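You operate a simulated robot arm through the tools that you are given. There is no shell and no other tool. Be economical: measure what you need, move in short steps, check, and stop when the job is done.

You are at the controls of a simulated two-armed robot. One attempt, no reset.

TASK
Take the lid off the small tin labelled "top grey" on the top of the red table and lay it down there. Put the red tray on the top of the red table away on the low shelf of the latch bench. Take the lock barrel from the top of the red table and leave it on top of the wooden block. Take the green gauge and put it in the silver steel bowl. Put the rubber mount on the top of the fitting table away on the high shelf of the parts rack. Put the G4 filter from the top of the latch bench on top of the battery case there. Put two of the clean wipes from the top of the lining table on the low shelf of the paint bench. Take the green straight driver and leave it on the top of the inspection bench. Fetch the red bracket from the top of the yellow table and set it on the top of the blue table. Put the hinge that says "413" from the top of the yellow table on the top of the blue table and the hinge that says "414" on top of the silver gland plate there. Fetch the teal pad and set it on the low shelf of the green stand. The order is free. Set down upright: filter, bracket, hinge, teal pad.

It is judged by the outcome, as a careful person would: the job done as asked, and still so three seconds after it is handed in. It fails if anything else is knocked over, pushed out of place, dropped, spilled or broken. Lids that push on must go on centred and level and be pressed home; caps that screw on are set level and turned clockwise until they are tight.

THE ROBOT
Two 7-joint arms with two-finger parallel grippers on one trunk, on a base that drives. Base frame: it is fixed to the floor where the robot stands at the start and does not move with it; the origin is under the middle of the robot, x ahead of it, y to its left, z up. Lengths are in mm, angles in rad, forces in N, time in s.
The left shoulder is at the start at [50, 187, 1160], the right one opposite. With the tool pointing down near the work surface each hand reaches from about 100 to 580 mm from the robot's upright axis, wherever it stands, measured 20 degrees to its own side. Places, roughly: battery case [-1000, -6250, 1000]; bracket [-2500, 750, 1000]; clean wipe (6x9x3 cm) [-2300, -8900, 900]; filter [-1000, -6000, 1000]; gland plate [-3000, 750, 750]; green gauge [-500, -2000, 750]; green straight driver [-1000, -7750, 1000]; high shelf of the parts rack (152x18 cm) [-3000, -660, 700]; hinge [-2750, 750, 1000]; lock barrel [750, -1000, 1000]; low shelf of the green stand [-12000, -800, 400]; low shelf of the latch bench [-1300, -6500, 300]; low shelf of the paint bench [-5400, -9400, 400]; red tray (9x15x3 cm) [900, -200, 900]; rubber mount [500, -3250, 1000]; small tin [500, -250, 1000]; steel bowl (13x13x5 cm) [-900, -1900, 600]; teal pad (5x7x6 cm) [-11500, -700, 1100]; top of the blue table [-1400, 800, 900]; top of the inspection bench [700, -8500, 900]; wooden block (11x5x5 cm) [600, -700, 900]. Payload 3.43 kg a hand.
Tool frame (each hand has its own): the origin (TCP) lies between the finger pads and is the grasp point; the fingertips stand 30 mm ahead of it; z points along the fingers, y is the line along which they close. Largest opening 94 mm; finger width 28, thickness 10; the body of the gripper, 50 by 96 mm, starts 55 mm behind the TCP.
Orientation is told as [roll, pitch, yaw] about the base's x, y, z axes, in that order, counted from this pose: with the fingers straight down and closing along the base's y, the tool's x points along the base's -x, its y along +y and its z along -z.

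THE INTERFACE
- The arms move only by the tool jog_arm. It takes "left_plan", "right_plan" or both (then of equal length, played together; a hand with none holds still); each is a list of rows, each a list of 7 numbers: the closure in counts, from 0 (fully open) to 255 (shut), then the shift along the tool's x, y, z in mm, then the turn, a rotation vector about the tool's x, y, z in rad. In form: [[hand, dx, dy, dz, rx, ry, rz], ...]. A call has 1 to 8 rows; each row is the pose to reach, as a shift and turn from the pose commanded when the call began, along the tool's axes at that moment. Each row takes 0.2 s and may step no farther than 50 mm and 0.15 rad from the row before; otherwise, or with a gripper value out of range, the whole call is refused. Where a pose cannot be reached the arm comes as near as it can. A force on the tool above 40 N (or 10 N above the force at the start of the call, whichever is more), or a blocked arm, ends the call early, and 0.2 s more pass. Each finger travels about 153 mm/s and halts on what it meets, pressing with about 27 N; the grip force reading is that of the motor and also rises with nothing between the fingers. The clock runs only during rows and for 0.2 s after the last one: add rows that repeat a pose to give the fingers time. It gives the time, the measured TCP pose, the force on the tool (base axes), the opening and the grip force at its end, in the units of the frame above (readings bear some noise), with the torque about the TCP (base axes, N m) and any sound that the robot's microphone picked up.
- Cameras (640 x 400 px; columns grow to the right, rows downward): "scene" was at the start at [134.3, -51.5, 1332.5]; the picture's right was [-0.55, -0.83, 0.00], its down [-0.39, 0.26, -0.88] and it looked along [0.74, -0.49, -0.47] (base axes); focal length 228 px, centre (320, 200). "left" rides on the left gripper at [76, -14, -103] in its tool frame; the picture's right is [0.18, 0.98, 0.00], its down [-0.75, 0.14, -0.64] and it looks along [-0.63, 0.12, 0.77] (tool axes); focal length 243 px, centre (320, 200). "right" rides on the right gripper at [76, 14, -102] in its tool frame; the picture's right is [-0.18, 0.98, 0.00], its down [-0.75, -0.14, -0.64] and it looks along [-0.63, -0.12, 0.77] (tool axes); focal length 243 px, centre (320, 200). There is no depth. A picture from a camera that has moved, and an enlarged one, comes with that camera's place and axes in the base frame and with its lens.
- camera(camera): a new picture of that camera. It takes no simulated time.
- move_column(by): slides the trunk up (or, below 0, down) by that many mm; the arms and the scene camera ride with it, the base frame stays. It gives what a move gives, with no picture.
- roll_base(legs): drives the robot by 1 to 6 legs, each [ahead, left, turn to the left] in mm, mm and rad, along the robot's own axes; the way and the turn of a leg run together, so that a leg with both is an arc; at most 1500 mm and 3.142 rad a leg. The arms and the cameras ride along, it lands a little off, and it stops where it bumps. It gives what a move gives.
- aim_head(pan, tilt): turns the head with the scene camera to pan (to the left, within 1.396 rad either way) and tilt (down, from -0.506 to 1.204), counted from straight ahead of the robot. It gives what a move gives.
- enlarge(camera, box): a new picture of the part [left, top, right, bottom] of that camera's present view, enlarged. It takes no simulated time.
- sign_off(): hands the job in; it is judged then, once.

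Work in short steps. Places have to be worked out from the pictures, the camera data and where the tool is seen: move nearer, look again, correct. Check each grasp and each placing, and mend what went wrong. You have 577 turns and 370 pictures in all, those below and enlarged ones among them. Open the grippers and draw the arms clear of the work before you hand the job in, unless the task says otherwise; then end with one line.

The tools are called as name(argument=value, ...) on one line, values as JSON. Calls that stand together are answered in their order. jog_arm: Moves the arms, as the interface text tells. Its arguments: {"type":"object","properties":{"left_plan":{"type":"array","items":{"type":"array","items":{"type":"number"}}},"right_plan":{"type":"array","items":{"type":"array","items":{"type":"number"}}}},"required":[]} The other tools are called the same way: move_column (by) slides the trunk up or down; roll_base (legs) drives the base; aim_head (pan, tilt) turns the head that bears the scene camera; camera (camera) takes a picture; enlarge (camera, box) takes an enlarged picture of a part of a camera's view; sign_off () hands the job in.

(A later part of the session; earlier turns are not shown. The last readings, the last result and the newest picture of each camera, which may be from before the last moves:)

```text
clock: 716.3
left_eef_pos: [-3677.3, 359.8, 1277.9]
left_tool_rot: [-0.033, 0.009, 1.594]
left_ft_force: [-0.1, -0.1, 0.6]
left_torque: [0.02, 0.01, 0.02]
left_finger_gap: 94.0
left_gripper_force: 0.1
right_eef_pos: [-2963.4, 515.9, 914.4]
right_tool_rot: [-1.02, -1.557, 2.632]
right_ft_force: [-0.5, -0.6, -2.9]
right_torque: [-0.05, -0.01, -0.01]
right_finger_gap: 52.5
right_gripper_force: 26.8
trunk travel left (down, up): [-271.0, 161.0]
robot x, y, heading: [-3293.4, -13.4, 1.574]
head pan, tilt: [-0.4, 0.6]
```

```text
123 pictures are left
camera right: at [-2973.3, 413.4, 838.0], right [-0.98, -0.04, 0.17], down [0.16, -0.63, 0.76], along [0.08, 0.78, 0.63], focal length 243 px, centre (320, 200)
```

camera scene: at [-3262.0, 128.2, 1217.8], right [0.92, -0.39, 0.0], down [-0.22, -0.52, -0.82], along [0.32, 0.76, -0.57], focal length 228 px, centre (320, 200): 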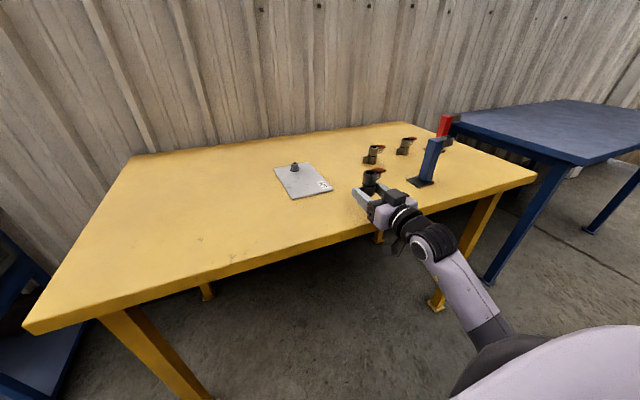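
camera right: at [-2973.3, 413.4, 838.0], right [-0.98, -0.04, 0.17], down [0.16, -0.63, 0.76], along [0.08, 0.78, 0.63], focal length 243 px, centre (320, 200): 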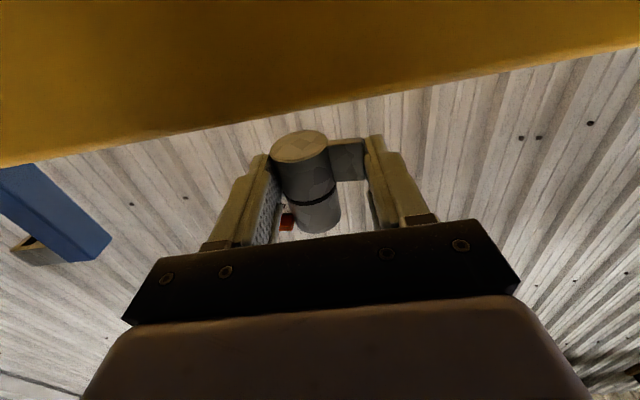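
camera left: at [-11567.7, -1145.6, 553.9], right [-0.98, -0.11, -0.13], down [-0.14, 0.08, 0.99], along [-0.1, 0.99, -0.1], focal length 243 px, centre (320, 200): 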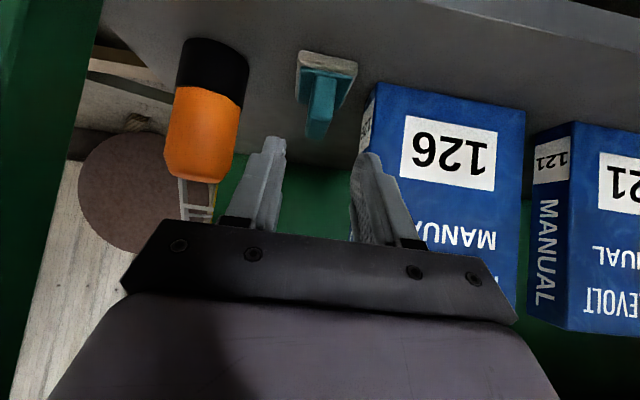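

Clear of the edge. Lowering the trunk in small steps to contact.

move_column(by=-35)

enlarge(camera="scene", box=[310, 140, 460, 260])

```text
clock: 717.1
left_eef_pos: [-3678.6, 359.0, 1242.2]
left_tool_rot: [-0.035, 0.01, 1.594]
left_ft_force: [0.5, -0.4, 0.1]
left_torque: [0.02, 0.02, 0.03]
left_finger_gap: 94.0
left_gripper_force: 0.0
right_eef_pos: [-2963.5, 515.0, 879.9]
right_tool_rot: [-1.016, -1.558, 2.628]
right_ft_force: [-0.5, -0.6, -1.7]
right_torque: [-0.03, 0.06, -0.01]
right_finger_gap: 52.3
right_gripper_force: 27.2
trunk travel left (down, up): [-236.0, 196.0]
robot x, y, heading: [-3295.2, -10.5, 1.572]
head pan, tilt: [-0.4, 0.6]
```

```text
3.33 times, centred on (385, 200) of scene
camera zoom: at [-3262.0, 128.2, 1182.7], right [0.92, -0.39, 0.0], down [-0.22, -0.52, -0.82], along [0.32, 0.76, -0.57], focal length 759 px, centre (103, 200)
```

zoom: 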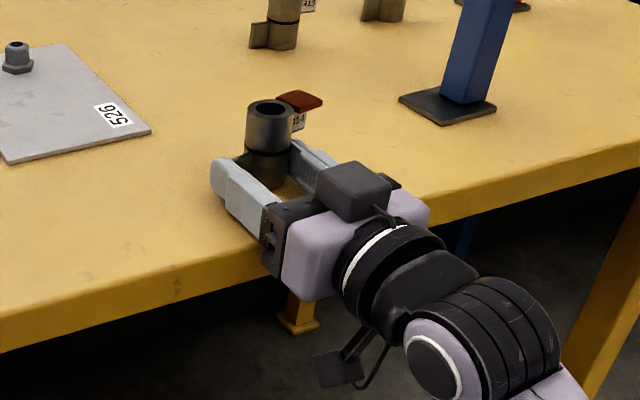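

move_column(by=-9)

```text
clock: 717.6
left_eef_pos: [-3679.0, 358.8, 1236.1]
left_tool_rot: [-0.035, 0.01, 1.593]
left_ft_force: [-0.4, -0.5, -0.2]
left_torque: [0.03, 0.01, -0.02]
left_finger_gap: 93.9
left_gripper_force: 0.0
right_eef_pos: [-2964.6, 515.7, 875.8]
right_tool_rot: [-2.03, -1.553, -2.644]
right_ft_force: [2.0, 8.4, 17.0]
right_torque: [0.78, -0.03, -0.07]
right_finger_gap: 52.1
right_gripper_force: 27.2
trunk travel left (down, up): [-227.0, 205.0]
robot x, y, heading: [-3296.5, -14.9, 1.573]
head pan, tilt: [-0.4, 0.6]
```

Contact (17 N). Raise 2 mm, then open gently.

move_column(by=2)

jog_arm(right_plan=[[130, 0, 0, 0, 0, 0, 0], [100, 0, 0, 0, 0, 0, 0], [60, 0, 0, 0, 0, 0, 0], [60, 0, 0, 0, 0, 0, 0]])

enlarge(camera="scene", box=[310, 140, 460, 260])

```text
clock: 718.2
left_eef_pos: [-3678.6, 358.1, 1236.1]
left_tool_rot: [-0.038, 0.008, 1.593]
left_ft_force: [0.6, -0.6, -0.2]
left_torque: [0.01, 0.01, -0.01]
left_finger_gap: 94.1
left_gripper_force: 0.1
right_eef_pos: [-2963.8, 514.4, 876.3]
right_tool_rot: [-1.756, -1.557, -2.915]
right_ft_force: [4.2, 6.0, 19.7]
right_torque: [0.82, -0.11, -0.15]
right_finger_gap: 52.3
right_gripper_force: 27.3
trunk travel left (down, up): [-229.0, 203.0]
robot x, y, heading: [-3297.8, -8.9, 1.574]
head pan, tilt: [-0.4, 0.6]
```

```text
clock: 719.2
left_eef_pos: [-3677.2, 357.9, 1235.7]
left_tool_rot: [-0.035, 0.006, 1.594]
left_ft_force: [-0.2, -0.2, 0.2]
left_torque: [0.04, 0.0, 0.0]
left_finger_gap: 94.1
left_gripper_force: 0.0
right_eef_pos: [-2962.2, 513.6, 876.3]
right_tool_rot: [-1.603, -1.559, -3.073]
right_ft_force: [12.9, 0.8, 21.3]
right_torque: [-0.96, 0.76, 0.5]
right_finger_gap: 64.5
right_gripper_force: 0.1
trunk travel left (down, up): [-229.0, 203.0]
robot x, y, heading: [-3297.6, -6.7, 1.571]
head pan, tilt: [-0.4, 0.6]
```

```text
3.33 times, centred on (385, 200) of scene
camera zoom: at [-3262.0, 126.4, 1176.1], right [0.92, -0.39, 0.0], down [-0.22, -0.52, -0.83], along [0.32, 0.76, -0.56], focal length 759 px, centre (103, 200)
```

zoom: 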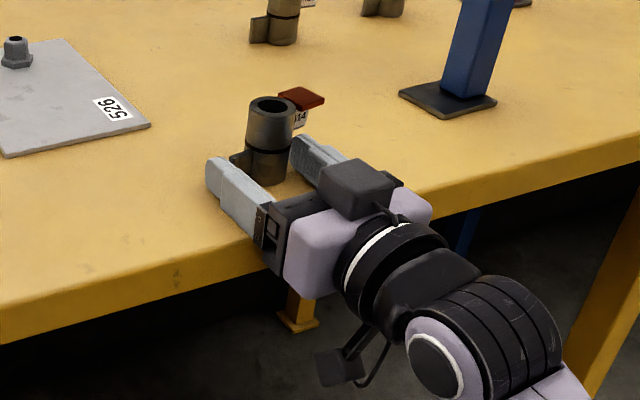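

The hinge stands by itself; my palm leans on the table edge. Retreating straight back with the base.

roll_base(legs=[[-120, 0, 0]])

enlarge(camera="scene", box=[290, 120, 440, 240])

```text
clock: 720.4
left_eef_pos: [-3677.3, 242.6, 1236.1]
left_tool_rot: [-0.033, 0.009, 1.594]
left_ft_force: [0.6, 0.0, -0.1]
left_torque: [0.0, 0.0, -0.05]
left_finger_gap: 94.0
left_gripper_force: 0.0
right_eef_pos: [-2963.1, 398.7, 871.3]
right_tool_rot: [-0.966, -1.558, 2.581]
right_ft_force: [-0.2, 0.4, -0.6]
right_torque: [-0.02, -0.02, 0.0]
right_finger_gap: 71.7
right_gripper_force: 0.0
trunk travel left (down, up): [-229.0, 203.0]
robot x, y, heading: [-3296.8, -126.1, 1.572]
head pan, tilt: [-0.4, 0.6]
```

```text
3.33 times, centred on (365, 180) of scene
camera zoom: at [-3261.8, 11.1, 1175.8], right [0.92, -0.39, 0.0], down [-0.22, -0.52, -0.83], along [0.32, 0.76, -0.56], focal length 759 px, centre (170, 267)
```

zoom: 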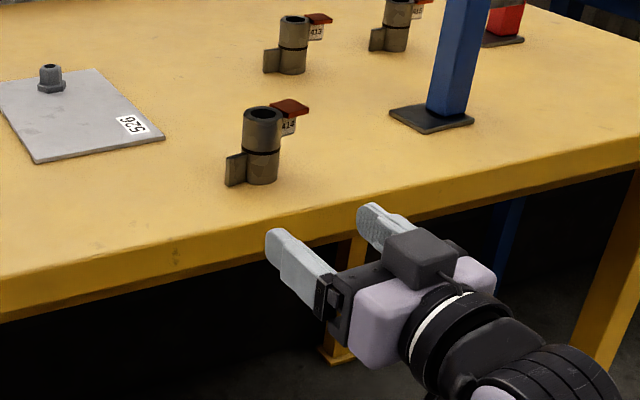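

414 stands upright at the front edge. Now I restore the right hand to vertical.

move_column(by=195)

jog_arm(right_plan=[[60, -5, 0, -12, 0, 0.1, 0], [60, -10, 0, -24, 0, 0.2, 0], [60, -15, 0, -36, 0, 0.3, 0], [60, -20, 0, -48, 0, 0.4, 0], [60, -25, 0, -60, 0, 0.5, 0], [60, -30, 0, -72, 0, 0.6, 0], [60, -35, 0, -84, 0, 0.7, 0], [60, -40, 0, -96, 0, 0.8, 0]])

jog_arm(right_plan=[[60, 6, 0, -6, 0, 0.1, 0], [60, 12, 0, -12, 0, 0.2, 0], [60, 18, 0, -18, 0, 0.3, 0], [60, 24, 0, -24, 0, 0.4, 0], [60, 30, 0, -30, 0, 0.5, 0], [60, 36, 0, -36, 0, 0.6, 0], [60, 42, 0, -42, 0, 0.7, 0], [60, 46, 0, -46, 0, 0.76, 0]])

```text
clock: 722.5
left_eef_pos: [-3677.2, 243.9, 1429.8]
left_tool_rot: [-0.037, 0.009, 1.594]
left_ft_force: [0.2, -0.2, -0.1]
left_torque: [-0.03, 0.0, 0.03]
left_finger_gap: 94.0
left_gripper_force: 0.0
right_eef_pos: [-2964.0, 398.8, 1067.3]
right_tool_rot: [-0.937, -1.557, 2.551]
right_ft_force: [0.1, 0.0, -0.4]
right_torque: [-0.03, -0.04, 0.05]
right_finger_gap: 71.7
right_gripper_force: 0.0
trunk travel left (down, up): [-424.0, 8.0]
robot x, y, heading: [-3293.5, -128.1, 1.577]
head pan, tilt: [-0.4, 0.6]
```

```text
clock: 724.3
left_eef_pos: [-3676.5, 243.1, 1430.1]
left_tool_rot: [-0.034, 0.008, 1.592]
left_ft_force: [0.2, 0.5, -0.6]
left_torque: [-0.01, 0.01, -0.01]
left_finger_gap: 94.0
left_gripper_force: 0.0
right_eef_pos: [-2959.3, 303.5, 1107.4]
right_tool_rot: [-0.016, -0.758, 1.623]
right_ft_force: [0.5, -0.6, -0.4]
right_torque: [0.01, 0.0, 0.01]
right_finger_gap: 71.7
right_gripper_force: 0.1
trunk travel left (down, up): [-424.0, 8.0]
robot x, y, heading: [-3298.6, -130.9, 1.574]
head pan, tilt: [-0.4, 0.6]
```

```text
clock: 726.1
left_eef_pos: [-3677.8, 243.5, 1430.8]
left_tool_rot: [-0.036, 0.008, 1.594]
left_ft_force: [-0.4, 0.0, 0.2]
left_torque: [0.03, 0.0, -0.02]
left_finger_gap: 94.3
left_gripper_force: 0.0
right_eef_pos: [-2956.5, 236.4, 1110.0]
right_tool_rot: [-0.011, 0.001, 1.612]
right_ft_force: [0.1, -1.0, 0.5]
right_torque: [-0.01, 0.01, -0.04]
right_finger_gap: 72.1
right_gripper_force: 0.0
trunk travel left (down, up): [-424.0, 8.0]
robot x, y, heading: [-3296.1, -127.1, 1.571]
head pan, tilt: [-0.4, 0.6]
```

Now yaw the wrist 90° clockwise for the top grasp.

jog_arm(right_plan=[[60, 0, 0, 0, 0, 0, 0.14], [60, 0, 0, 0, 0, 0, 0.28], [60, 0, 0, 0, 0, 0, 0.42], [60, 0, 0, 0, 0, 0, 0.56], [60, 0, 0, 0, 0, 0, 0.7], [60, 0, 0, 0, 0, 0, 0.84], [60, 0, 0, 0, 0, 0, 0.98], [60, 0, 0, 0, 0, 0, 1.12]])

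jog_arm(right_plan=[[60, 0, 0, 0, 0, 0, 0.14], [60, 0, 0, 0, 0, 0, 0.28], [60, 0, 0, 0, 0, 0, 0.42], [60, 0, 0, 0, 0, 0, 0.49]])

roll_base(legs=[[260, -150, 0]])

camera(camera="right")

```text
clock: 727.9
left_eef_pos: [-3678.2, 242.9, 1430.8]
left_tool_rot: [-0.035, 0.009, 1.595]
left_ft_force: [0.2, -0.4, 0.4]
left_torque: [0.0, 0.02, 0.01]
left_finger_gap: 94.2
left_gripper_force: 0.1
right_eef_pos: [-2955.8, 238.9, 1109.0]
right_tool_rot: [-0.003, -0.012, 0.488]
right_ft_force: [0.4, 0.1, 0.2]
right_torque: [0.03, 0.02, -0.02]
right_finger_gap: 71.7
right_gripper_force: 0.0
trunk travel left (down, up): [-424.0, 8.0]
robot x, y, heading: [-3296.1, -125.2, 1.574]
head pan, tilt: [-0.4, 0.6]
```

```text
clock: 728.9
left_eef_pos: [-3677.4, 242.6, 1430.2]
left_tool_rot: [-0.035, 0.009, 1.595]
left_ft_force: [0.1, -0.2, 0.2]
left_torque: [0.03, 0.01, 0.02]
left_finger_gap: 93.9
left_gripper_force: 0.0
right_eef_pos: [-2956.2, 237.5, 1109.6]
right_tool_rot: [0.003, -0.013, -0.001]
right_ft_force: [0.2, 0.6, 0.9]
right_torque: [-0.01, 0.0, -0.02]
right_finger_gap: 71.9
right_gripper_force: 0.1
trunk travel left (down, up): [-424.0, 8.0]
robot x, y, heading: [-3295.3, -130.3, 1.573]
head pan, tilt: [-0.4, 0.6]
```

```text
clock: 731.0
left_eef_pos: [-3531.3, 506.0, 1431.0]
left_tool_rot: [-0.035, 0.009, 1.594]
left_ft_force: [-0.3, 1.0, 0.2]
left_torque: [0.01, 0.02, 0.01]
left_finger_gap: 94.0
left_gripper_force: 0.1
right_eef_pos: [-2810.5, 501.2, 1108.9]
right_tool_rot: [0.001, -0.011, 0.003]
right_ft_force: [-0.5, 0.3, -0.4]
right_torque: [0.02, -0.02, -0.03]
right_finger_gap: 71.8
right_gripper_force: 0.0
trunk travel left (down, up): [-424.0, 8.0]
robot x, y, heading: [-3150.3, 132.4, 1.572]
head pan, tilt: [-0.4, 0.6]
```

```text
119 pictures are left
camera right: at [-2888.8, 517.1, 1210.3], right [0.18, 0.98, 0.0], down [0.75, -0.14, 0.65], along [0.64, -0.11, -0.76], focal length 243 px, centre (320, 200)
```

right: 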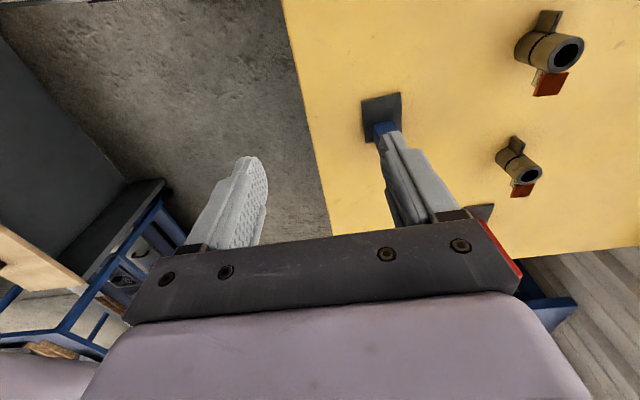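

Move the hand over 414, standing a little further back for reach.

roll_base(legs=[[-40, 0, 0]])

jog_arm(right_plan=[[60, 35, 17, 10, 0, 0, 0], [60, 70, 34, 25, 0, 0, 0], [60, 105, 50, 45, 0, 0, 0], [60, 142, 66, 70, 0, 0, 0], [60, 142, 66, 95, 0, 0, 0]])

camera(camera="right")

```text
clock: 731.9
left_eef_pos: [-3531.9, 462.2, 1431.1]
left_tool_rot: [-0.035, 0.007, 1.595]
left_ft_force: [0.0, -0.6, -0.2]
left_torque: [0.03, -0.01, -0.03]
left_finger_gap: 94.2
left_gripper_force: 0.0
right_eef_pos: [-2811.7, 461.2, 1109.3]
right_tool_rot: [0.004, -0.01, 0.006]
right_ft_force: [0.6, -0.4, 0.5]
right_torque: [0.02, 0.0, -0.02]
right_finger_gap: 72.0
right_gripper_force: 0.0
trunk travel left (down, up): [-424.0, 8.0]
robot x, y, heading: [-3149.3, 95.2, 1.575]
head pan, tilt: [-0.4, 0.6]
```

```text
clock: 733.1
left_eef_pos: [-3531.5, 463.1, 1431.1]
left_tool_rot: [-0.035, 0.01, 1.594]
left_ft_force: [0.5, 0.1, -0.3]
left_torque: [0.01, -0.03, 0.02]
left_finger_gap: 94.0
left_gripper_force: 0.1
right_eef_pos: [-2953.2, 527.8, 1013.6]
right_tool_rot: [0.005, -0.011, 0.003]
right_ft_force: [0.3, 0.4, 0.1]
right_torque: [0.01, 0.0, -0.01]
right_finger_gap: 71.8
right_gripper_force: 0.1
trunk travel left (down, up): [-424.0, 8.0]
robot x, y, heading: [-3147.0, 95.6, 1.574]
head pan, tilt: [-0.4, 0.6]
```

```text
118 pictures are left
camera right: at [-3030.7, 542.4, 1113.6], right [0.18, 0.98, 0.01], down [0.75, -0.14, 0.65], along [0.64, -0.11, -0.76], focal length 243 px, centre (320, 200)
```

right: 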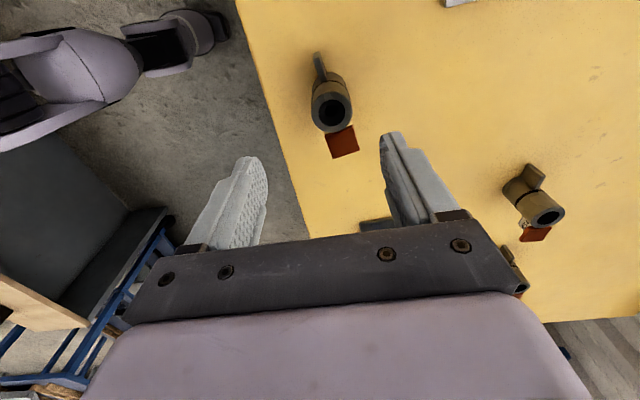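

414's top is at (-2957,540). Shift 12 mm in y, match its 10° yaw, and descend to z≈905; check before closing.

jog_arm(right_plan=[[60, 4, 12, 20, 0, 0, -0.07], [60, 4, 12, 50, 0, 0, -0.15], [60, 4, 12, 85, 0, 0, -0.15], [60, 4, 12, 108, 0, 0, -0.15], [60, 4, 12, 108, 0, 0, -0.15]])

camera(camera="right")

```text
clock: 734.3
left_eef_pos: [-3532.2, 464.6, 1430.7]
left_tool_rot: [-0.036, 0.009, 1.594]
left_ft_force: [-0.1, 0.2, -1.1]
left_torque: [-0.05, 0.0, -0.01]
left_finger_gap: 93.8
left_gripper_force: 0.1
right_eef_pos: [-2954.3, 541.8, 906.1]
right_tool_rot: [0.001, -0.014, 0.157]
right_ft_force: [0.3, -0.8, 0.5]
right_torque: [-0.04, 0.05, 0.02]
right_finger_gap: 72.3
right_gripper_force: 0.0
trunk travel left (down, up): [-424.0, 8.0]
robot x, y, heading: [-3148.3, 92.9, 1.568]
head pan, tilt: [-0.4, 0.6]
```

```text
117 pictures are left
camera right: at [-3033.6, 544.4, 1006.0], right [0.03, 1.0, 0.0], down [0.76, -0.03, 0.65], along [0.65, -0.02, -0.76], focal length 243 px, centre (320, 200)
```

right: 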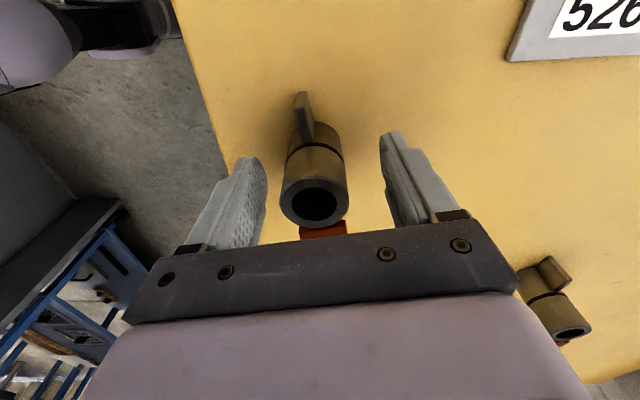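

Full depth reached and well centred. Closing and lifting.

jog_arm(right_plan=[[120, 0, 0, 0, 0, 0, 0], [170, 0, 0, 0, 0, 0, 0], [220, 0, 0, 0, 0, 0, 0], [220, 0, 0, 0, 0, 0, 0], [220, 0, 0, -25, 0, 0, 0], [220, 0, 0, -60, 0, 0, 0]])

camera(camera="right")

```text
clock: 735.7
left_eef_pos: [-3533.9, 464.5, 1430.7]
left_tool_rot: [-0.036, 0.008, 1.594]
left_ft_force: [0.6, 0.7, 0.1]
left_torque: [0.01, -0.01, -0.01]
left_finger_gap: 93.8
left_gripper_force: 0.1
right_eef_pos: [-2955.4, 539.8, 968.3]
right_tool_rot: [0.001, -0.013, 0.152]
right_ft_force: [0.2, 0.2, -2.1]
right_torque: [0.0, 0.01, 0.03]
right_finger_gap: 33.3
right_gripper_force: 26.7
trunk travel left (down, up): [-424.0, 8.0]
robot x, y, heading: [-3150.9, 96.4, 1.575]
head pan, tilt: [-0.4, 0.6]
```

```text
116 pictures are left
camera right: at [-3034.7, 542.6, 1068.7], right [0.03, 1.0, 0.0], down [0.76, -0.03, 0.65], along [0.65, -0.02, -0.76], focal length 243 px, centre (320, 200)
```

right: 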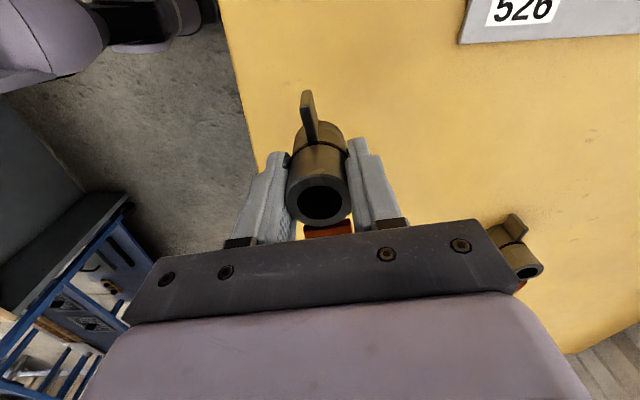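

Firmly held. Raise and drive so it comes over the gland plate (target ≈(-3067,715)).

jog_arm(right_plan=[[220, 0, 0, -40, 0, 0, 0]])

roll_base(legs=[[0, 112, 0], [175, 0, 0]])

aim_head(pan=-0.2, tilt=0.8)

camera(camera="right")

camera(camera="scene")

```text
clock: 736.1
left_eef_pos: [-3532.8, 464.3, 1431.6]
left_tool_rot: [-0.036, 0.008, 1.595]
left_ft_force: [-0.3, -0.1, 0.3]
left_torque: [0.01, -0.04, 0.04]
left_finger_gap: 93.9
left_gripper_force: 0.1
right_eef_pos: [-2956.1, 540.8, 1006.5]
right_tool_rot: [0.001, -0.013, 0.156]
right_ft_force: [-0.2, 0.6, -2.4]
right_torque: [0.01, -0.02, -0.01]
right_finger_gap: 33.6
right_gripper_force: 26.6
trunk travel left (down, up): [-424.0, 8.0]
robot x, y, heading: [-3150.5, 91.3, 1.57]
head pan, tilt: [-0.4, 0.6]
```

```text
clock: 738.3
left_eef_pos: [-3645.2, 636.9, 1430.2]
left_tool_rot: [-0.034, 0.008, 1.597]
left_ft_force: [-0.2, 0.0, -0.5]
left_torque: [0.0, -0.04, -0.02]
left_finger_gap: 93.9
left_gripper_force: 0.1
right_eef_pos: [-3069.1, 715.0, 1005.2]
right_tool_rot: [0.0, -0.012, 0.156]
right_ft_force: [-0.1, 0.4, -3.1]
right_torque: [-0.01, -0.01, 0.0]
right_finger_gap: 33.6
right_gripper_force: 27.0
trunk travel left (down, up): [-424.0, 8.0]
robot x, y, heading: [-3258.0, 268.0, 1.577]
head pan, tilt: [-0.4, 0.6]
```

```text
clock: 739.1
left_eef_pos: [-3644.5, 636.9, 1430.5]
left_tool_rot: [-0.034, 0.01, 1.597]
left_ft_force: [0.8, 0.6, 0.6]
left_torque: [-0.03, -0.05, -0.02]
left_finger_gap: 94.0
left_gripper_force: 0.1
right_eef_pos: [-3067.6, 713.7, 1006.4]
right_tool_rot: [-0.002, -0.011, 0.156]
right_ft_force: [-0.1, -0.3, -2.0]
right_torque: [-0.03, 0.02, 0.02]
right_finger_gap: 33.5
right_gripper_force: 27.3
trunk travel left (down, up): [-424.0, 8.0]
robot x, y, heading: [-3261.4, 265.6, 1.577]
head pan, tilt: [-0.201, 0.799]
```

```text
115 pictures are left
camera right: at [-3147.8, 717.2, 1106.7], right [0.03, 1.0, 0.0], down [0.76, -0.02, 0.65], along [0.65, -0.02, -0.76], focal length 243 px, centre (320, 200)
```

right: 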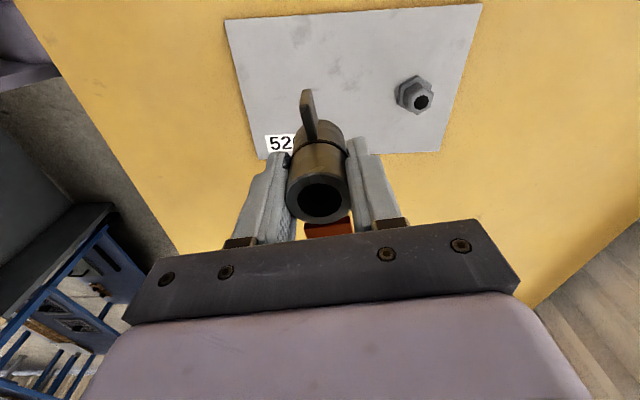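

```text
114 pictures are left
camera scene: at [-3246.9, 403.7, 1353.9], right [0.98, -0.19, 0.0], down [-0.14, -0.7, -0.7], along [0.14, 0.68, -0.72], focal length 228 px, centre (320, 200)
```

scene: 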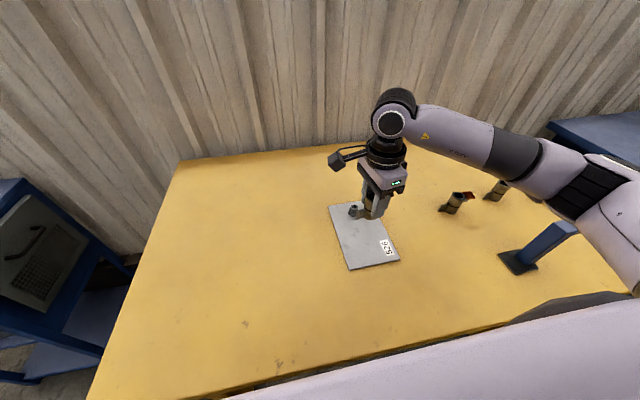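

The plate spans x -3135…-3006, y 642…846, and the hinge is right above its clear front half. Lowering.

jog_arm(right_plan=[[220, 0, 0, 35, 0, 0, 0], [220, 0, 0, 65, 0, 0, 0], [220, 0, 0, 82, 0, 0, 0], [220, 0, 0, 88, 0, 0, 0], [220, 0, 0, 88, 0, 0, 0]])

```text
clock: 740.3
left_eef_pos: [-3644.3, 636.5, 1430.9]
left_tool_rot: [-0.036, 0.008, 1.599]
left_ft_force: [0.7, -0.1, -0.1]
left_torque: [-0.03, 0.0, 0.01]
left_finger_gap: 94.1
left_gripper_force: 0.1
right_eef_pos: [-3067.8, 714.6, 916.2]
right_tool_rot: [0.0, -0.012, 0.157]
right_ft_force: [-0.3, -0.2, -2.6]
right_torque: [0.01, -0.01, 0.03]
right_finger_gap: 33.5
right_gripper_force: 27.0
trunk travel left (down, up): [-424.0, 8.0]
robot x, y, heading: [-3262.2, 267.5, 1.576]
head pan, tilt: [-0.201, 0.799]
```

jog_arm(right_plan=[[220, 0, 0, 3, 0, 0, 0], [220, 0, 0, 6, 0, 0, 0], [220, 0, 0, 9, 0, 0, 0]])

```text
clock: 741.1
left_eef_pos: [-3645.4, 634.9, 1431.9]
left_tool_rot: [-0.034, 0.006, 1.597]
left_ft_force: [-0.2, 0.2, -0.1]
left_torque: [0.01, 0.02, 0.02]
left_finger_gap: 94.1
left_gripper_force: 0.0
right_eef_pos: [-3067.3, 715.9, 912.8]
right_tool_rot: [0.005, -0.012, 0.157]
right_ft_force: [4.0, -2.2, 22.4]
right_torque: [-0.5, -0.07, -0.01]
right_finger_gap: 34.0
right_gripper_force: 27.2
trunk travel left (down, up): [-424.0, 8.0]
robot x, y, heading: [-3262.6, 265.2, 1.576]
head pan, tilt: [-0.201, 0.799]
```

Contact on the plate. Ease up, open and rise straight.

jog_arm(right_plan=[[220, 0, 0, -4, 0, 0, 0], [180, 0, 0, -4, 0, 0, 0], [140, 0, 0, -4, 0, 0, 0], [90, 0, 0, -4, 0, 0, 0], [90, 0, 0, -40, 0, 0, 0], [90, 0, 0, -85, 0, 0, 0], [90, 0, 0, -120, 0, 0, 0]])

camera(camera="right")

```text
clock: 742.7
left_eef_pos: [-3645.9, 635.5, 1430.7]
left_tool_rot: [-0.035, 0.01, 1.597]
left_ft_force: [-0.4, -1.3, 0.3]
left_torque: [0.0, -0.03, 0.01]
left_finger_gap: 93.9
left_gripper_force: 0.0
right_eef_pos: [-3069.2, 713.8, 1030.8]
right_tool_rot: [0.001, -0.013, 0.154]
right_ft_force: [0.0, 0.0, 0.6]
right_torque: [0.03, -0.04, 0.03]
right_finger_gap: 61.0
right_gripper_force: 0.2
trunk travel left (down, up): [-424.0, 8.0]
robot x, y, heading: [-3262.2, 265.9, 1.572]
head pan, tilt: [-0.201, 0.799]
```

```text
113 pictures are left
camera right: at [-3148.6, 717.3, 1130.5], right [0.03, 1.0, 0.0], down [0.76, -0.02, 0.65], along [0.65, -0.02, -0.76], focal length 243 px, centre (320, 200)
```

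right: 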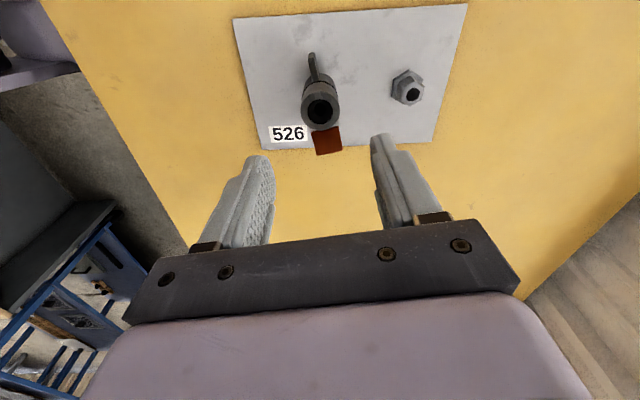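

414 stands on the plate. Now hinge 413 near (-2790,765).

roll_base(legs=[[0, -283, 0], [50, 0, 0]])

camera(camera="right")

```text
clock: 745.2
left_eef_pos: [-3359.7, 690.0, 1429.9]
left_tool_rot: [-0.034, 0.012, 1.6]
left_ft_force: [0.2, 0.2, -0.5]
left_torque: [-0.03, -0.01, 0.0]
left_finger_gap: 93.9
left_gripper_force: 0.1
right_eef_pos: [-2786.0, 768.2, 1028.9]
right_tool_rot: [0.0, -0.011, 0.158]
right_ft_force: [-0.5, -0.6, 0.7]
right_torque: [0.0, 0.02, -0.04]
right_finger_gap: 60.7
right_gripper_force: 0.1
trunk travel left (down, up): [-424.0, 8.0]
robot x, y, heading: [-2975.2, 318.5, 1.583]
head pan, tilt: [-0.201, 0.799]
```

```text
112 pictures are left
camera right: at [-2864.7, 771.1, 1129.5], right [0.03, 1.0, 0.0], down [0.76, -0.02, 0.65], along [0.65, -0.02, -0.76], focal length 243 px, centre (320, 200)
```

right: 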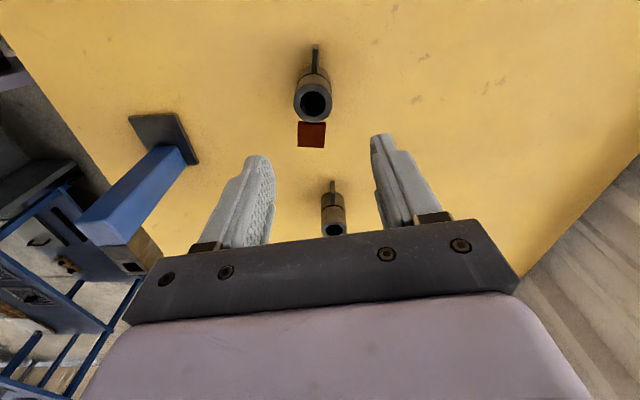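

413 is at (-2794,763). Align, descend to z≈906, close and lift.

jog_arm(right_plan=[[85, 9, -4, 35, 0, 0, 0], [85, 9, -4, 75, 0, 0, 0], [85, 9, -4, 105, 0, 0, 0], [85, 9, -4, 123, 0, 0, 0], [85, 9, -4, 123, 0, 0, 0]])

camera(camera="right")

```text
clock: 746.4
left_eef_pos: [-3361.0, 687.2, 1431.1]
left_tool_rot: [-0.035, 0.009, 1.6]
left_ft_force: [0.1, -0.3, 0.7]
left_torque: [-0.03, 0.02, -0.04]
left_finger_gap: 93.5
left_gripper_force: 0.1
right_eef_pos: [-2793.8, 761.2, 905.0]
right_tool_rot: [0.001, -0.013, 0.158]
right_ft_force: [-0.1, -0.7, -0.1]
right_torque: [0.0, 0.03, 0.01]
right_finger_gap: 62.8
right_gripper_force: 0.0
trunk travel left (down, up): [-424.0, 8.0]
robot x, y, heading: [-2973.7, 319.3, 1.581]
head pan, tilt: [-0.201, 0.799]
```

```text
111 pictures are left
camera right: at [-2873.1, 764.4, 1004.8], right [0.03, 1.0, 0.0], down [0.76, -0.02, 0.65], along [0.65, -0.01, -0.76], focal length 243 px, centre (320, 200)
```

right: 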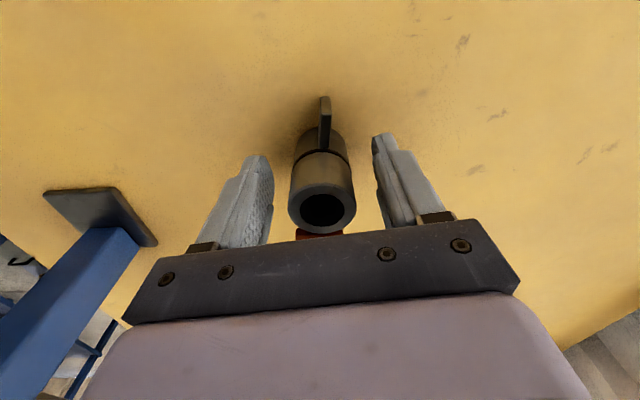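

jog_arm(right_plan=[[130, 0, 0, 0, 0, 0, 0], [180, 0, 0, 0, 0, 0, 0], [220, 0, 0, 0, 0, 0, 0], [220, 0, 0, 0, 0, 0, 0], [220, 0, 0, -40, 0, 0, 0], [220, 0, 0, -85, 0, 0, 0], [220, 0, 0, -125, 0, 0, 0]])

camera(camera="right")

```text
clock: 748.0
left_eef_pos: [-3362.0, 687.9, 1430.4]
left_tool_rot: [-0.035, 0.008, 1.601]
left_ft_force: [-0.7, 0.3, 0.5]
left_torque: [-0.02, 0.01, 0.05]
left_finger_gap: 94.1
left_gripper_force: 0.1
right_eef_pos: [-2795.6, 761.4, 1027.0]
right_tool_rot: [-0.001, -0.011, 0.159]
right_ft_force: [0.3, 0.1, -2.1]
right_torque: [-0.01, 0.04, 0.0]
right_finger_gap: 33.0
right_gripper_force: 27.7
trunk travel left (down, up): [-424.0, 8.0]
robot x, y, heading: [-2975.0, 316.4, 1.58]
head pan, tilt: [-0.201, 0.799]
```

```text
110 pictures are left
camera right: at [-2874.4, 763.8, 1128.0], right [0.03, 1.0, 0.0], down [0.76, -0.02, 0.65], along [0.65, -0.01, -0.76], focal length 243 px, centre (320, 200)
```

right: 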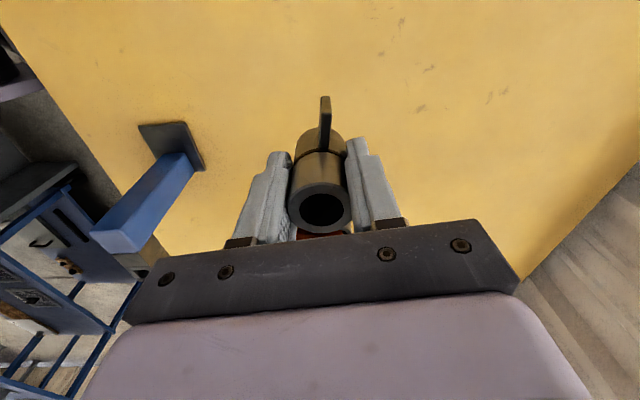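

413 is held. Raise it, back off, and drive right to the blue table.

jog_arm(right_plan=[[220, 0, 0, -40, 0, 0, 0], [220, 0, 0, -60, 0, 0, 0]])

roll_base(legs=[[-260, 0, -0.01], [0, -1290, 0], [130, 0, 0]])

camera(camera="right")

camera(camera="scene")

```text
clock: 748.6
left_eef_pos: [-3360.4, 687.3, 1431.7]
left_tool_rot: [-0.035, 0.007, 1.598]
left_ft_force: [0.0, 0.5, 0.0]
left_torque: [0.0, -0.02, 0.03]
left_finger_gap: 93.8
left_gripper_force: 0.0
right_eef_pos: [-2795.8, 760.4, 1090.4]
right_tool_rot: [-0.001, -0.011, 0.159]
right_ft_force: [-0.9, 1.7, -2.5]
right_torque: [-0.01, 0.01, 0.02]
right_finger_gap: 33.1
right_gripper_force: 27.4
trunk travel left (down, up): [-424.0, 8.0]
robot x, y, heading: [-2978.5, 320.9, 1.579]
head pan, tilt: [-0.201, 0.799]
```

```text
clock: 757.5
left_eef_pos: [-2052.1, 546.1, 1430.5]
left_tool_rot: [-0.036, 0.012, 1.575]
left_ft_force: [-0.6, 0.2, 0.4]
left_torque: [-0.03, 0.0, -0.01]
left_finger_gap: 93.8
left_gripper_force: 0.1
right_eef_pos: [-1486.6, 606.1, 1089.3]
right_tool_rot: [0.0, -0.012, 0.135]
right_ft_force: [-0.7, -0.4, -2.9]
right_torque: [-0.01, 0.03, 0.0]
right_finger_gap: 32.9
right_gripper_force: 27.1
trunk travel left (down, up): [-424.0, 8.0]
robot x, y, heading: [-1675.0, 167.8, 1.548]
head pan, tilt: [-0.201, 0.799]
```

```text
109 pictures are left
camera right: at [-1565.6, 610.6, 1189.7], right [0.05, 1.0, 0.0], down [0.76, -0.04, 0.65], along [0.65, -0.03, -0.76], focal length 243 px, centre (320, 200)
```

right: 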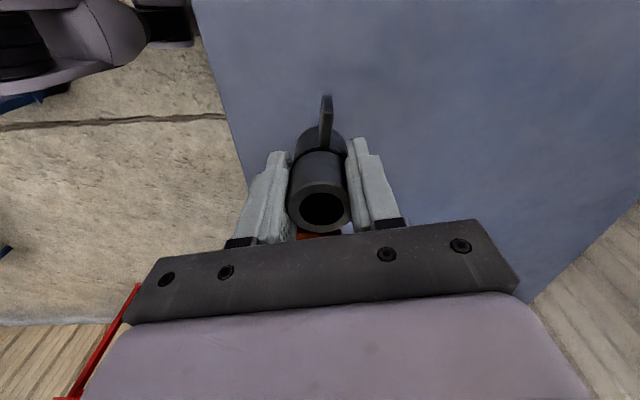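

```text
108 pictures are left
camera scene: at [-1659.5, 305.2, 1353.7], right [0.98, -0.21, 0.0], down [-0.15, -0.7, -0.7], along [0.15, 0.68, -0.72], focal length 228 px, centre (320, 200)
```

scene: 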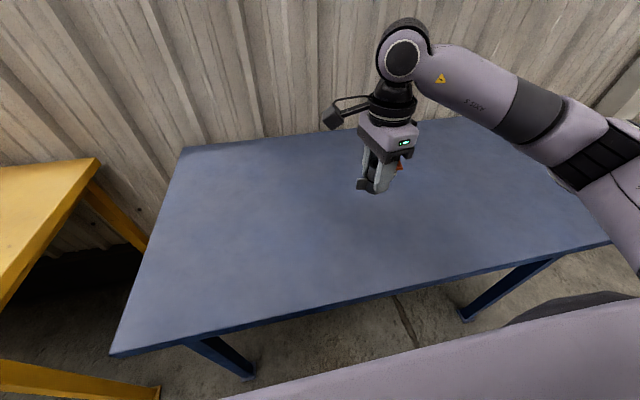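

The blue table is empty and the hand is about 130 mm inside its edge. Lowering toward contact.

jog_arm(right_plan=[[220, 0, 0, 45, 0, 0, 0], [220, 0, 0, 90, 0, 0, 0], [220, 0, 0, 130, 0, 0, 0], [220, 0, 0, 155, 0, 0, 0], [220, 0, 0, 168, 0, 0, 0], [220, 0, 0, 176, 0, 0, 0]])

```text
clock: 758.9
left_eef_pos: [-2051.9, 546.4, 1430.7]
left_tool_rot: [-0.034, 0.009, 1.575]
left_ft_force: [0.0, -0.4, 0.3]
left_torque: [-0.02, -0.02, -0.01]
left_finger_gap: 93.8
left_gripper_force: 0.0
right_eef_pos: [-1483.7, 605.1, 914.0]
right_tool_rot: [0.002, -0.012, 0.137]
right_ft_force: [-0.4, 0.6, -3.1]
right_torque: [-0.03, -0.01, 0.01]
right_finger_gap: 32.9
right_gripper_force: 26.6
trunk travel left (down, up): [-424.0, 8.0]
robot x, y, heading: [-1680.0, 167.3, 1.558]
head pan, tilt: [-0.201, 0.799]
```

jog_arm(right_plan=[[220, 0, 0, 4, 0, 0, 0], [220, 0, 0, 8, 0, 0, 0], [220, 0, 0, 12, 0, 0, 0], [220, 0, 0, 16, 0, 0, 0], [220, 0, 0, 20, 0, 0, 0]])

```text
clock: 760.2
left_eef_pos: [-2052.9, 544.9, 1430.5]
left_tool_rot: [-0.035, 0.007, 1.573]
left_ft_force: [-0.2, -0.2, 0.5]
left_torque: [-0.03, 0.02, -0.01]
left_finger_gap: 93.9
left_gripper_force: 0.0
right_eef_pos: [-1484.8, 608.6, 899.3]
right_tool_rot: [0.011, -0.012, 0.135]
right_ft_force: [0.2, -5.1, 16.4]
right_torque: [-0.24, -0.26, -0.06]
right_finger_gap: 32.8
right_gripper_force: 27.2
trunk travel left (down, up): [-424.0, 8.0]
robot x, y, heading: [-1679.3, 169.9, 1.554]
head pan, tilt: [-0.201, 0.799]
stopped in row 5 (right hand): the force on the tool passed its limit (the readings are from after the stop); the commanded pose is now the measured one
```

jog_arm(right_plan=[[220, 0, 0, -1, 0, 0, 0], [180, 0, 0, -1, 0, 0, 0], [140, 0, 0, -1, 0, 0, 0], [90, 0, 0, -1, 0, 0, 0], [90, 0, 0, -40, 0, 0, 0], [90, 0, 0, -85, 0, 0, 0], [90, 0, 0, -130, 0, 0, 0], [90, 0, 0, -170, 0, 0, 0]])

camera(camera="right")

```text
clock: 762.0
left_eef_pos: [-2053.1, 544.9, 1430.8]
left_tool_rot: [-0.035, 0.009, 1.575]
left_ft_force: [-0.4, -0.9, -0.6]
left_torque: [0.02, -0.01, 0.01]
left_finger_gap: 94.1
left_gripper_force: 0.0
right_eef_pos: [-1486.6, 605.4, 1068.3]
right_tool_rot: [0.01, -0.012, 0.134]
right_ft_force: [0.2, -0.8, 0.4]
right_torque: [0.01, -0.02, 0.01]
right_finger_gap: 61.0
right_gripper_force: 0.0
trunk travel left (down, up): [-424.0, 8.0]
robot x, y, heading: [-1680.8, 167.0, 1.555]
head pan, tilt: [-0.201, 0.799]
```

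```text
107 pictures are left
camera right: at [-1567.1, 608.9, 1168.4], right [0.05, 1.0, 0.01], down [0.76, -0.05, 0.65], along [0.65, -0.03, -0.76], focal length 243 px, centre (320, 200)
```

right: 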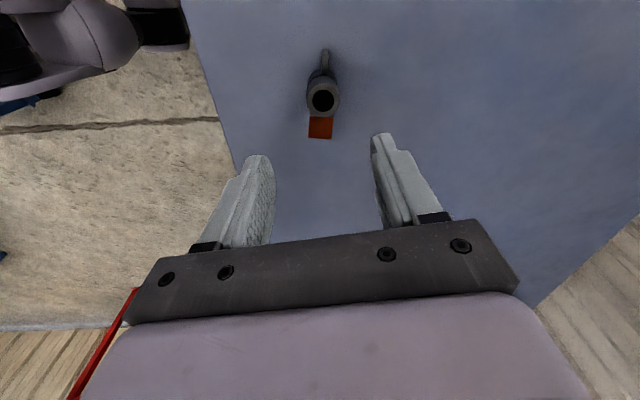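

413 stands on the blue table. Now the red bracket near (-2452,785): drive back to the yellow table's right part.

roll_base(legs=[[-110, 0, 0.015], [0, 960, 0], [150, 0, 0]])

camera(camera="right")

camera(camera="scene")

```text
clock: 768.8
left_eef_pos: [-3044.9, 559.9, 1430.0]
left_tool_rot: [-0.035, 0.009, 1.614]
left_ft_force: [-0.9, -0.3, 0.1]
left_torque: [-0.01, -0.01, 0.0]
left_finger_gap: 94.0
left_gripper_force: 0.1
right_eef_pos: [-2481.6, 639.6, 1066.1]
right_tool_rot: [0.008, -0.012, 0.172]
right_ft_force: [-0.2, -0.7, 0.0]
right_torque: [0.02, -0.01, 0.01]
right_finger_gap: 61.3
right_gripper_force: 0.0
trunk travel left (down, up): [-424.0, 8.0]
robot x, y, heading: [-2654.5, 196.0, 1.596]
head pan, tilt: [-0.201, 0.799]
```

```text
106 pictures are left
camera right: at [-2561.1, 641.7, 1167.8], right [0.01, 1.0, 0.01], down [0.76, -0.02, 0.65], along [0.65, 0.0, -0.76], focal length 243 px, centre (320, 200)
```

right: 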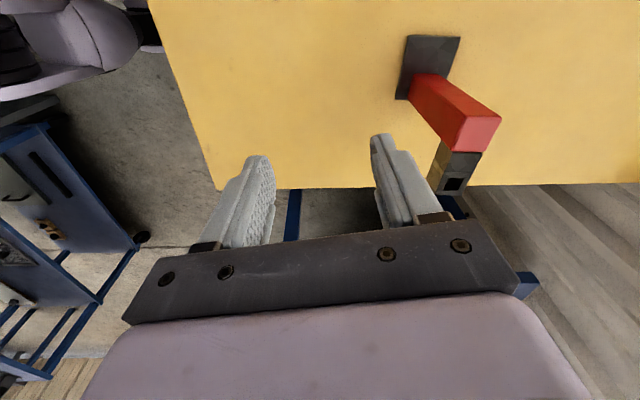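

```text
105 pictures are left
camera scene: at [-2642.3, 333.6, 1353.8], right [0.98, -0.18, 0.0], down [-0.13, -0.71, -0.7], along [0.12, 0.69, -0.72], focal length 228 px, centre (320, 200)
```

scene: 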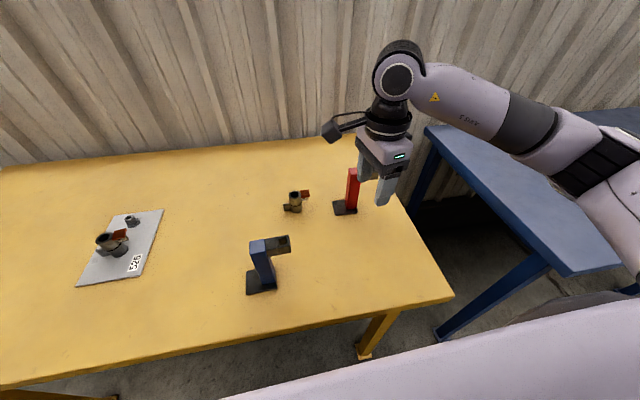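

The bracket post is at (-2470,775) with its top ≈981 and its arm toward +x. Driving ahead 132 to bring the hand over it.

roll_base(legs=[[132, -8, 0]])

camera(camera="right")

```text
clock: 770.2
left_eef_pos: [-3038.1, 678.8, 1429.7]
left_tool_rot: [-0.034, 0.009, 1.602]
left_ft_force: [-0.4, -0.1, 0.1]
left_torque: [0.07, 0.03, 0.01]
left_finger_gap: 93.9
left_gripper_force: 0.1
right_eef_pos: [-2476.0, 755.4, 1067.5]
right_tool_rot: [0.01, -0.012, 0.16]
right_ft_force: [0.2, 0.4, 0.5]
right_torque: [0.04, -0.02, 0.03]
right_finger_gap: 60.6
right_gripper_force: 0.0
trunk travel left (down, up): [-424.0, 8.0]
robot x, y, heading: [-2650.1, 311.9, 1.588]
head pan, tilt: [-0.201, 0.799]
stopped in leg 1: the robot was blocked; the commanded pose is now the measured one
```

```text
104 pictures are left
camera right: at [-2554.8, 757.5, 1168.4], right [0.02, 1.0, 0.01], down [0.76, -0.03, 0.65], along [0.65, -0.01, -0.76], focal length 243 px, centre (320, 200)
```

right: 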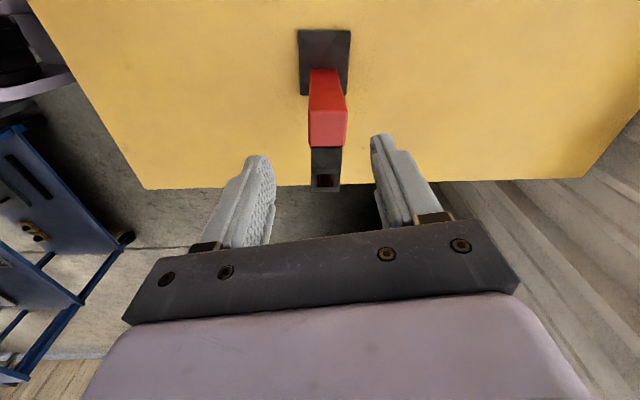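

I bumped the table's leg lightly with my base, so I'll back off 10 mm. The post is centred at (-2476,764), 9 mm off; I'll align, descend to z≈962 and look.

roll_base(legs=[[-10, 0, 0]])

jog_arm(right_plan=[[85, 0, 10, 0, 0, 0, 0], [85, 0, 19, 20, 0, 0, 0], [85, 0, 19, 60, 0, 0, 0], [85, 0, 19, 95, 0, 0, 0], [85, 0, 19, 105, 0, 0, 0]])

camera(camera="right")

```text
clock: 770.9
left_eef_pos: [-3037.5, 672.4, 1430.4]
left_tool_rot: [-0.034, 0.012, 1.603]
left_ft_force: [-0.1, -0.3, -0.7]
left_torque: [0.0, 0.0, -0.02]
left_finger_gap: 94.1
left_gripper_force: 0.1
right_eef_pos: [-2474.9, 746.8, 1066.6]
right_tool_rot: [0.009, -0.012, 0.16]
right_ft_force: [-0.7, -0.9, -0.5]
right_torque: [0.02, -0.03, 0.0]
right_finger_gap: 60.7
right_gripper_force: 0.1
trunk travel left (down, up): [-424.0, 8.0]
robot x, y, heading: [-2653.2, 302.5, 1.578]
head pan, tilt: [-0.201, 0.799]
```

```text
clock: 772.1
left_eef_pos: [-3037.4, 671.8, 1430.0]
left_tool_rot: [-0.036, 0.012, 1.603]
left_ft_force: [0.2, 1.0, 0.0]
left_torque: [0.01, -0.04, 0.0]
left_finger_gap: 94.0
left_gripper_force: 0.0
right_eef_pos: [-2475.6, 765.9, 962.1]
right_tool_rot: [0.008, -0.013, 0.16]
right_ft_force: [-0.2, 0.0, 0.0]
right_torque: [0.02, 0.0, 0.0]
right_finger_gap: 62.8
right_gripper_force: 0.1
trunk travel left (down, up): [-424.0, 8.0]
robot x, y, heading: [-2652.1, 306.2, 1.58]
head pan, tilt: [-0.201, 0.799]
```

```text
103 pictures are left
camera right: at [-2554.9, 767.7, 1063.5], right [0.02, 1.0, 0.01], down [0.76, -0.03, 0.65], along [0.65, -0.01, -0.76], focal length 243 px, centre (320, 200)
```

right: 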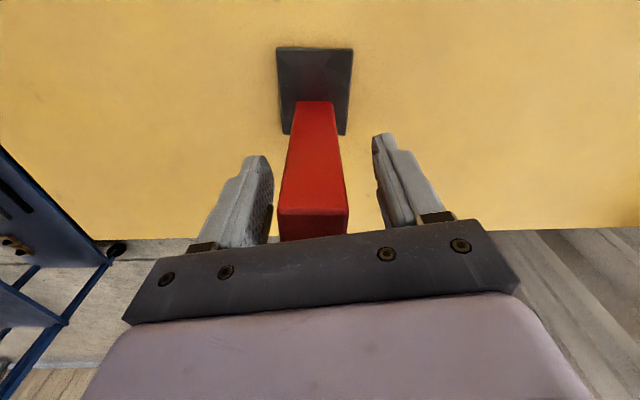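

The post is between the fingers. Close and lift.

jog_arm(right_plan=[[130, 0, 0, 0, 0, 0, 0], [180, 0, 0, 0, 0, 0, 0], [220, 0, 0, 0, 0, 0, 0], [220, 0, 0, 0, 0, 0, 0], [220, 0, 0, -30, 0, 0, 0], [220, 0, 0, -70, 0, 0, 0], [220, 0, 0, -110, 0, 0, 0]])

camera(camera="right")

```text
clock: 773.7
left_eef_pos: [-3037.7, 671.5, 1429.8]
left_tool_rot: [-0.035, 0.012, 1.602]
left_ft_force: [-0.3, -0.1, -0.8]
left_torque: [0.0, 0.01, 0.01]
left_finger_gap: 94.2
left_gripper_force: 0.0
right_eef_pos: [-2476.8, 765.2, 1073.0]
right_tool_rot: [0.01, -0.012, 0.161]
right_ft_force: [0.2, -0.4, -2.4]
right_torque: [0.0, 0.03, 0.0]
right_finger_gap: 33.9
right_gripper_force: 27.0
trunk travel left (down, up): [-424.0, 8.0]
robot x, y, heading: [-2650.1, 302.4, 1.588]
head pan, tilt: [-0.201, 0.799]
```

```text
102 pictures are left
camera right: at [-2556.8, 766.8, 1174.9], right [0.02, 1.0, 0.01], down [0.76, -0.03, 0.65], along [0.65, -0.01, -0.76], focal length 243 px, centre (320, 200)
```

right: 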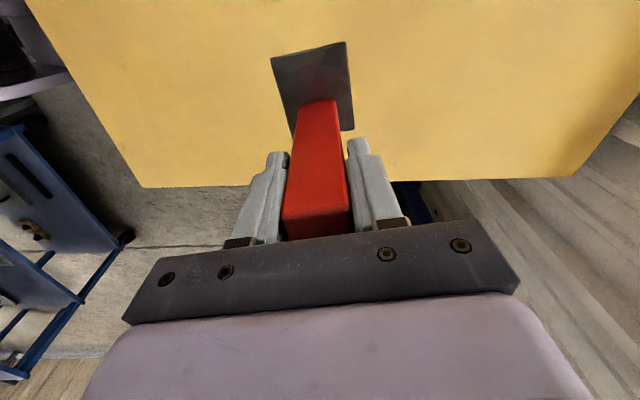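

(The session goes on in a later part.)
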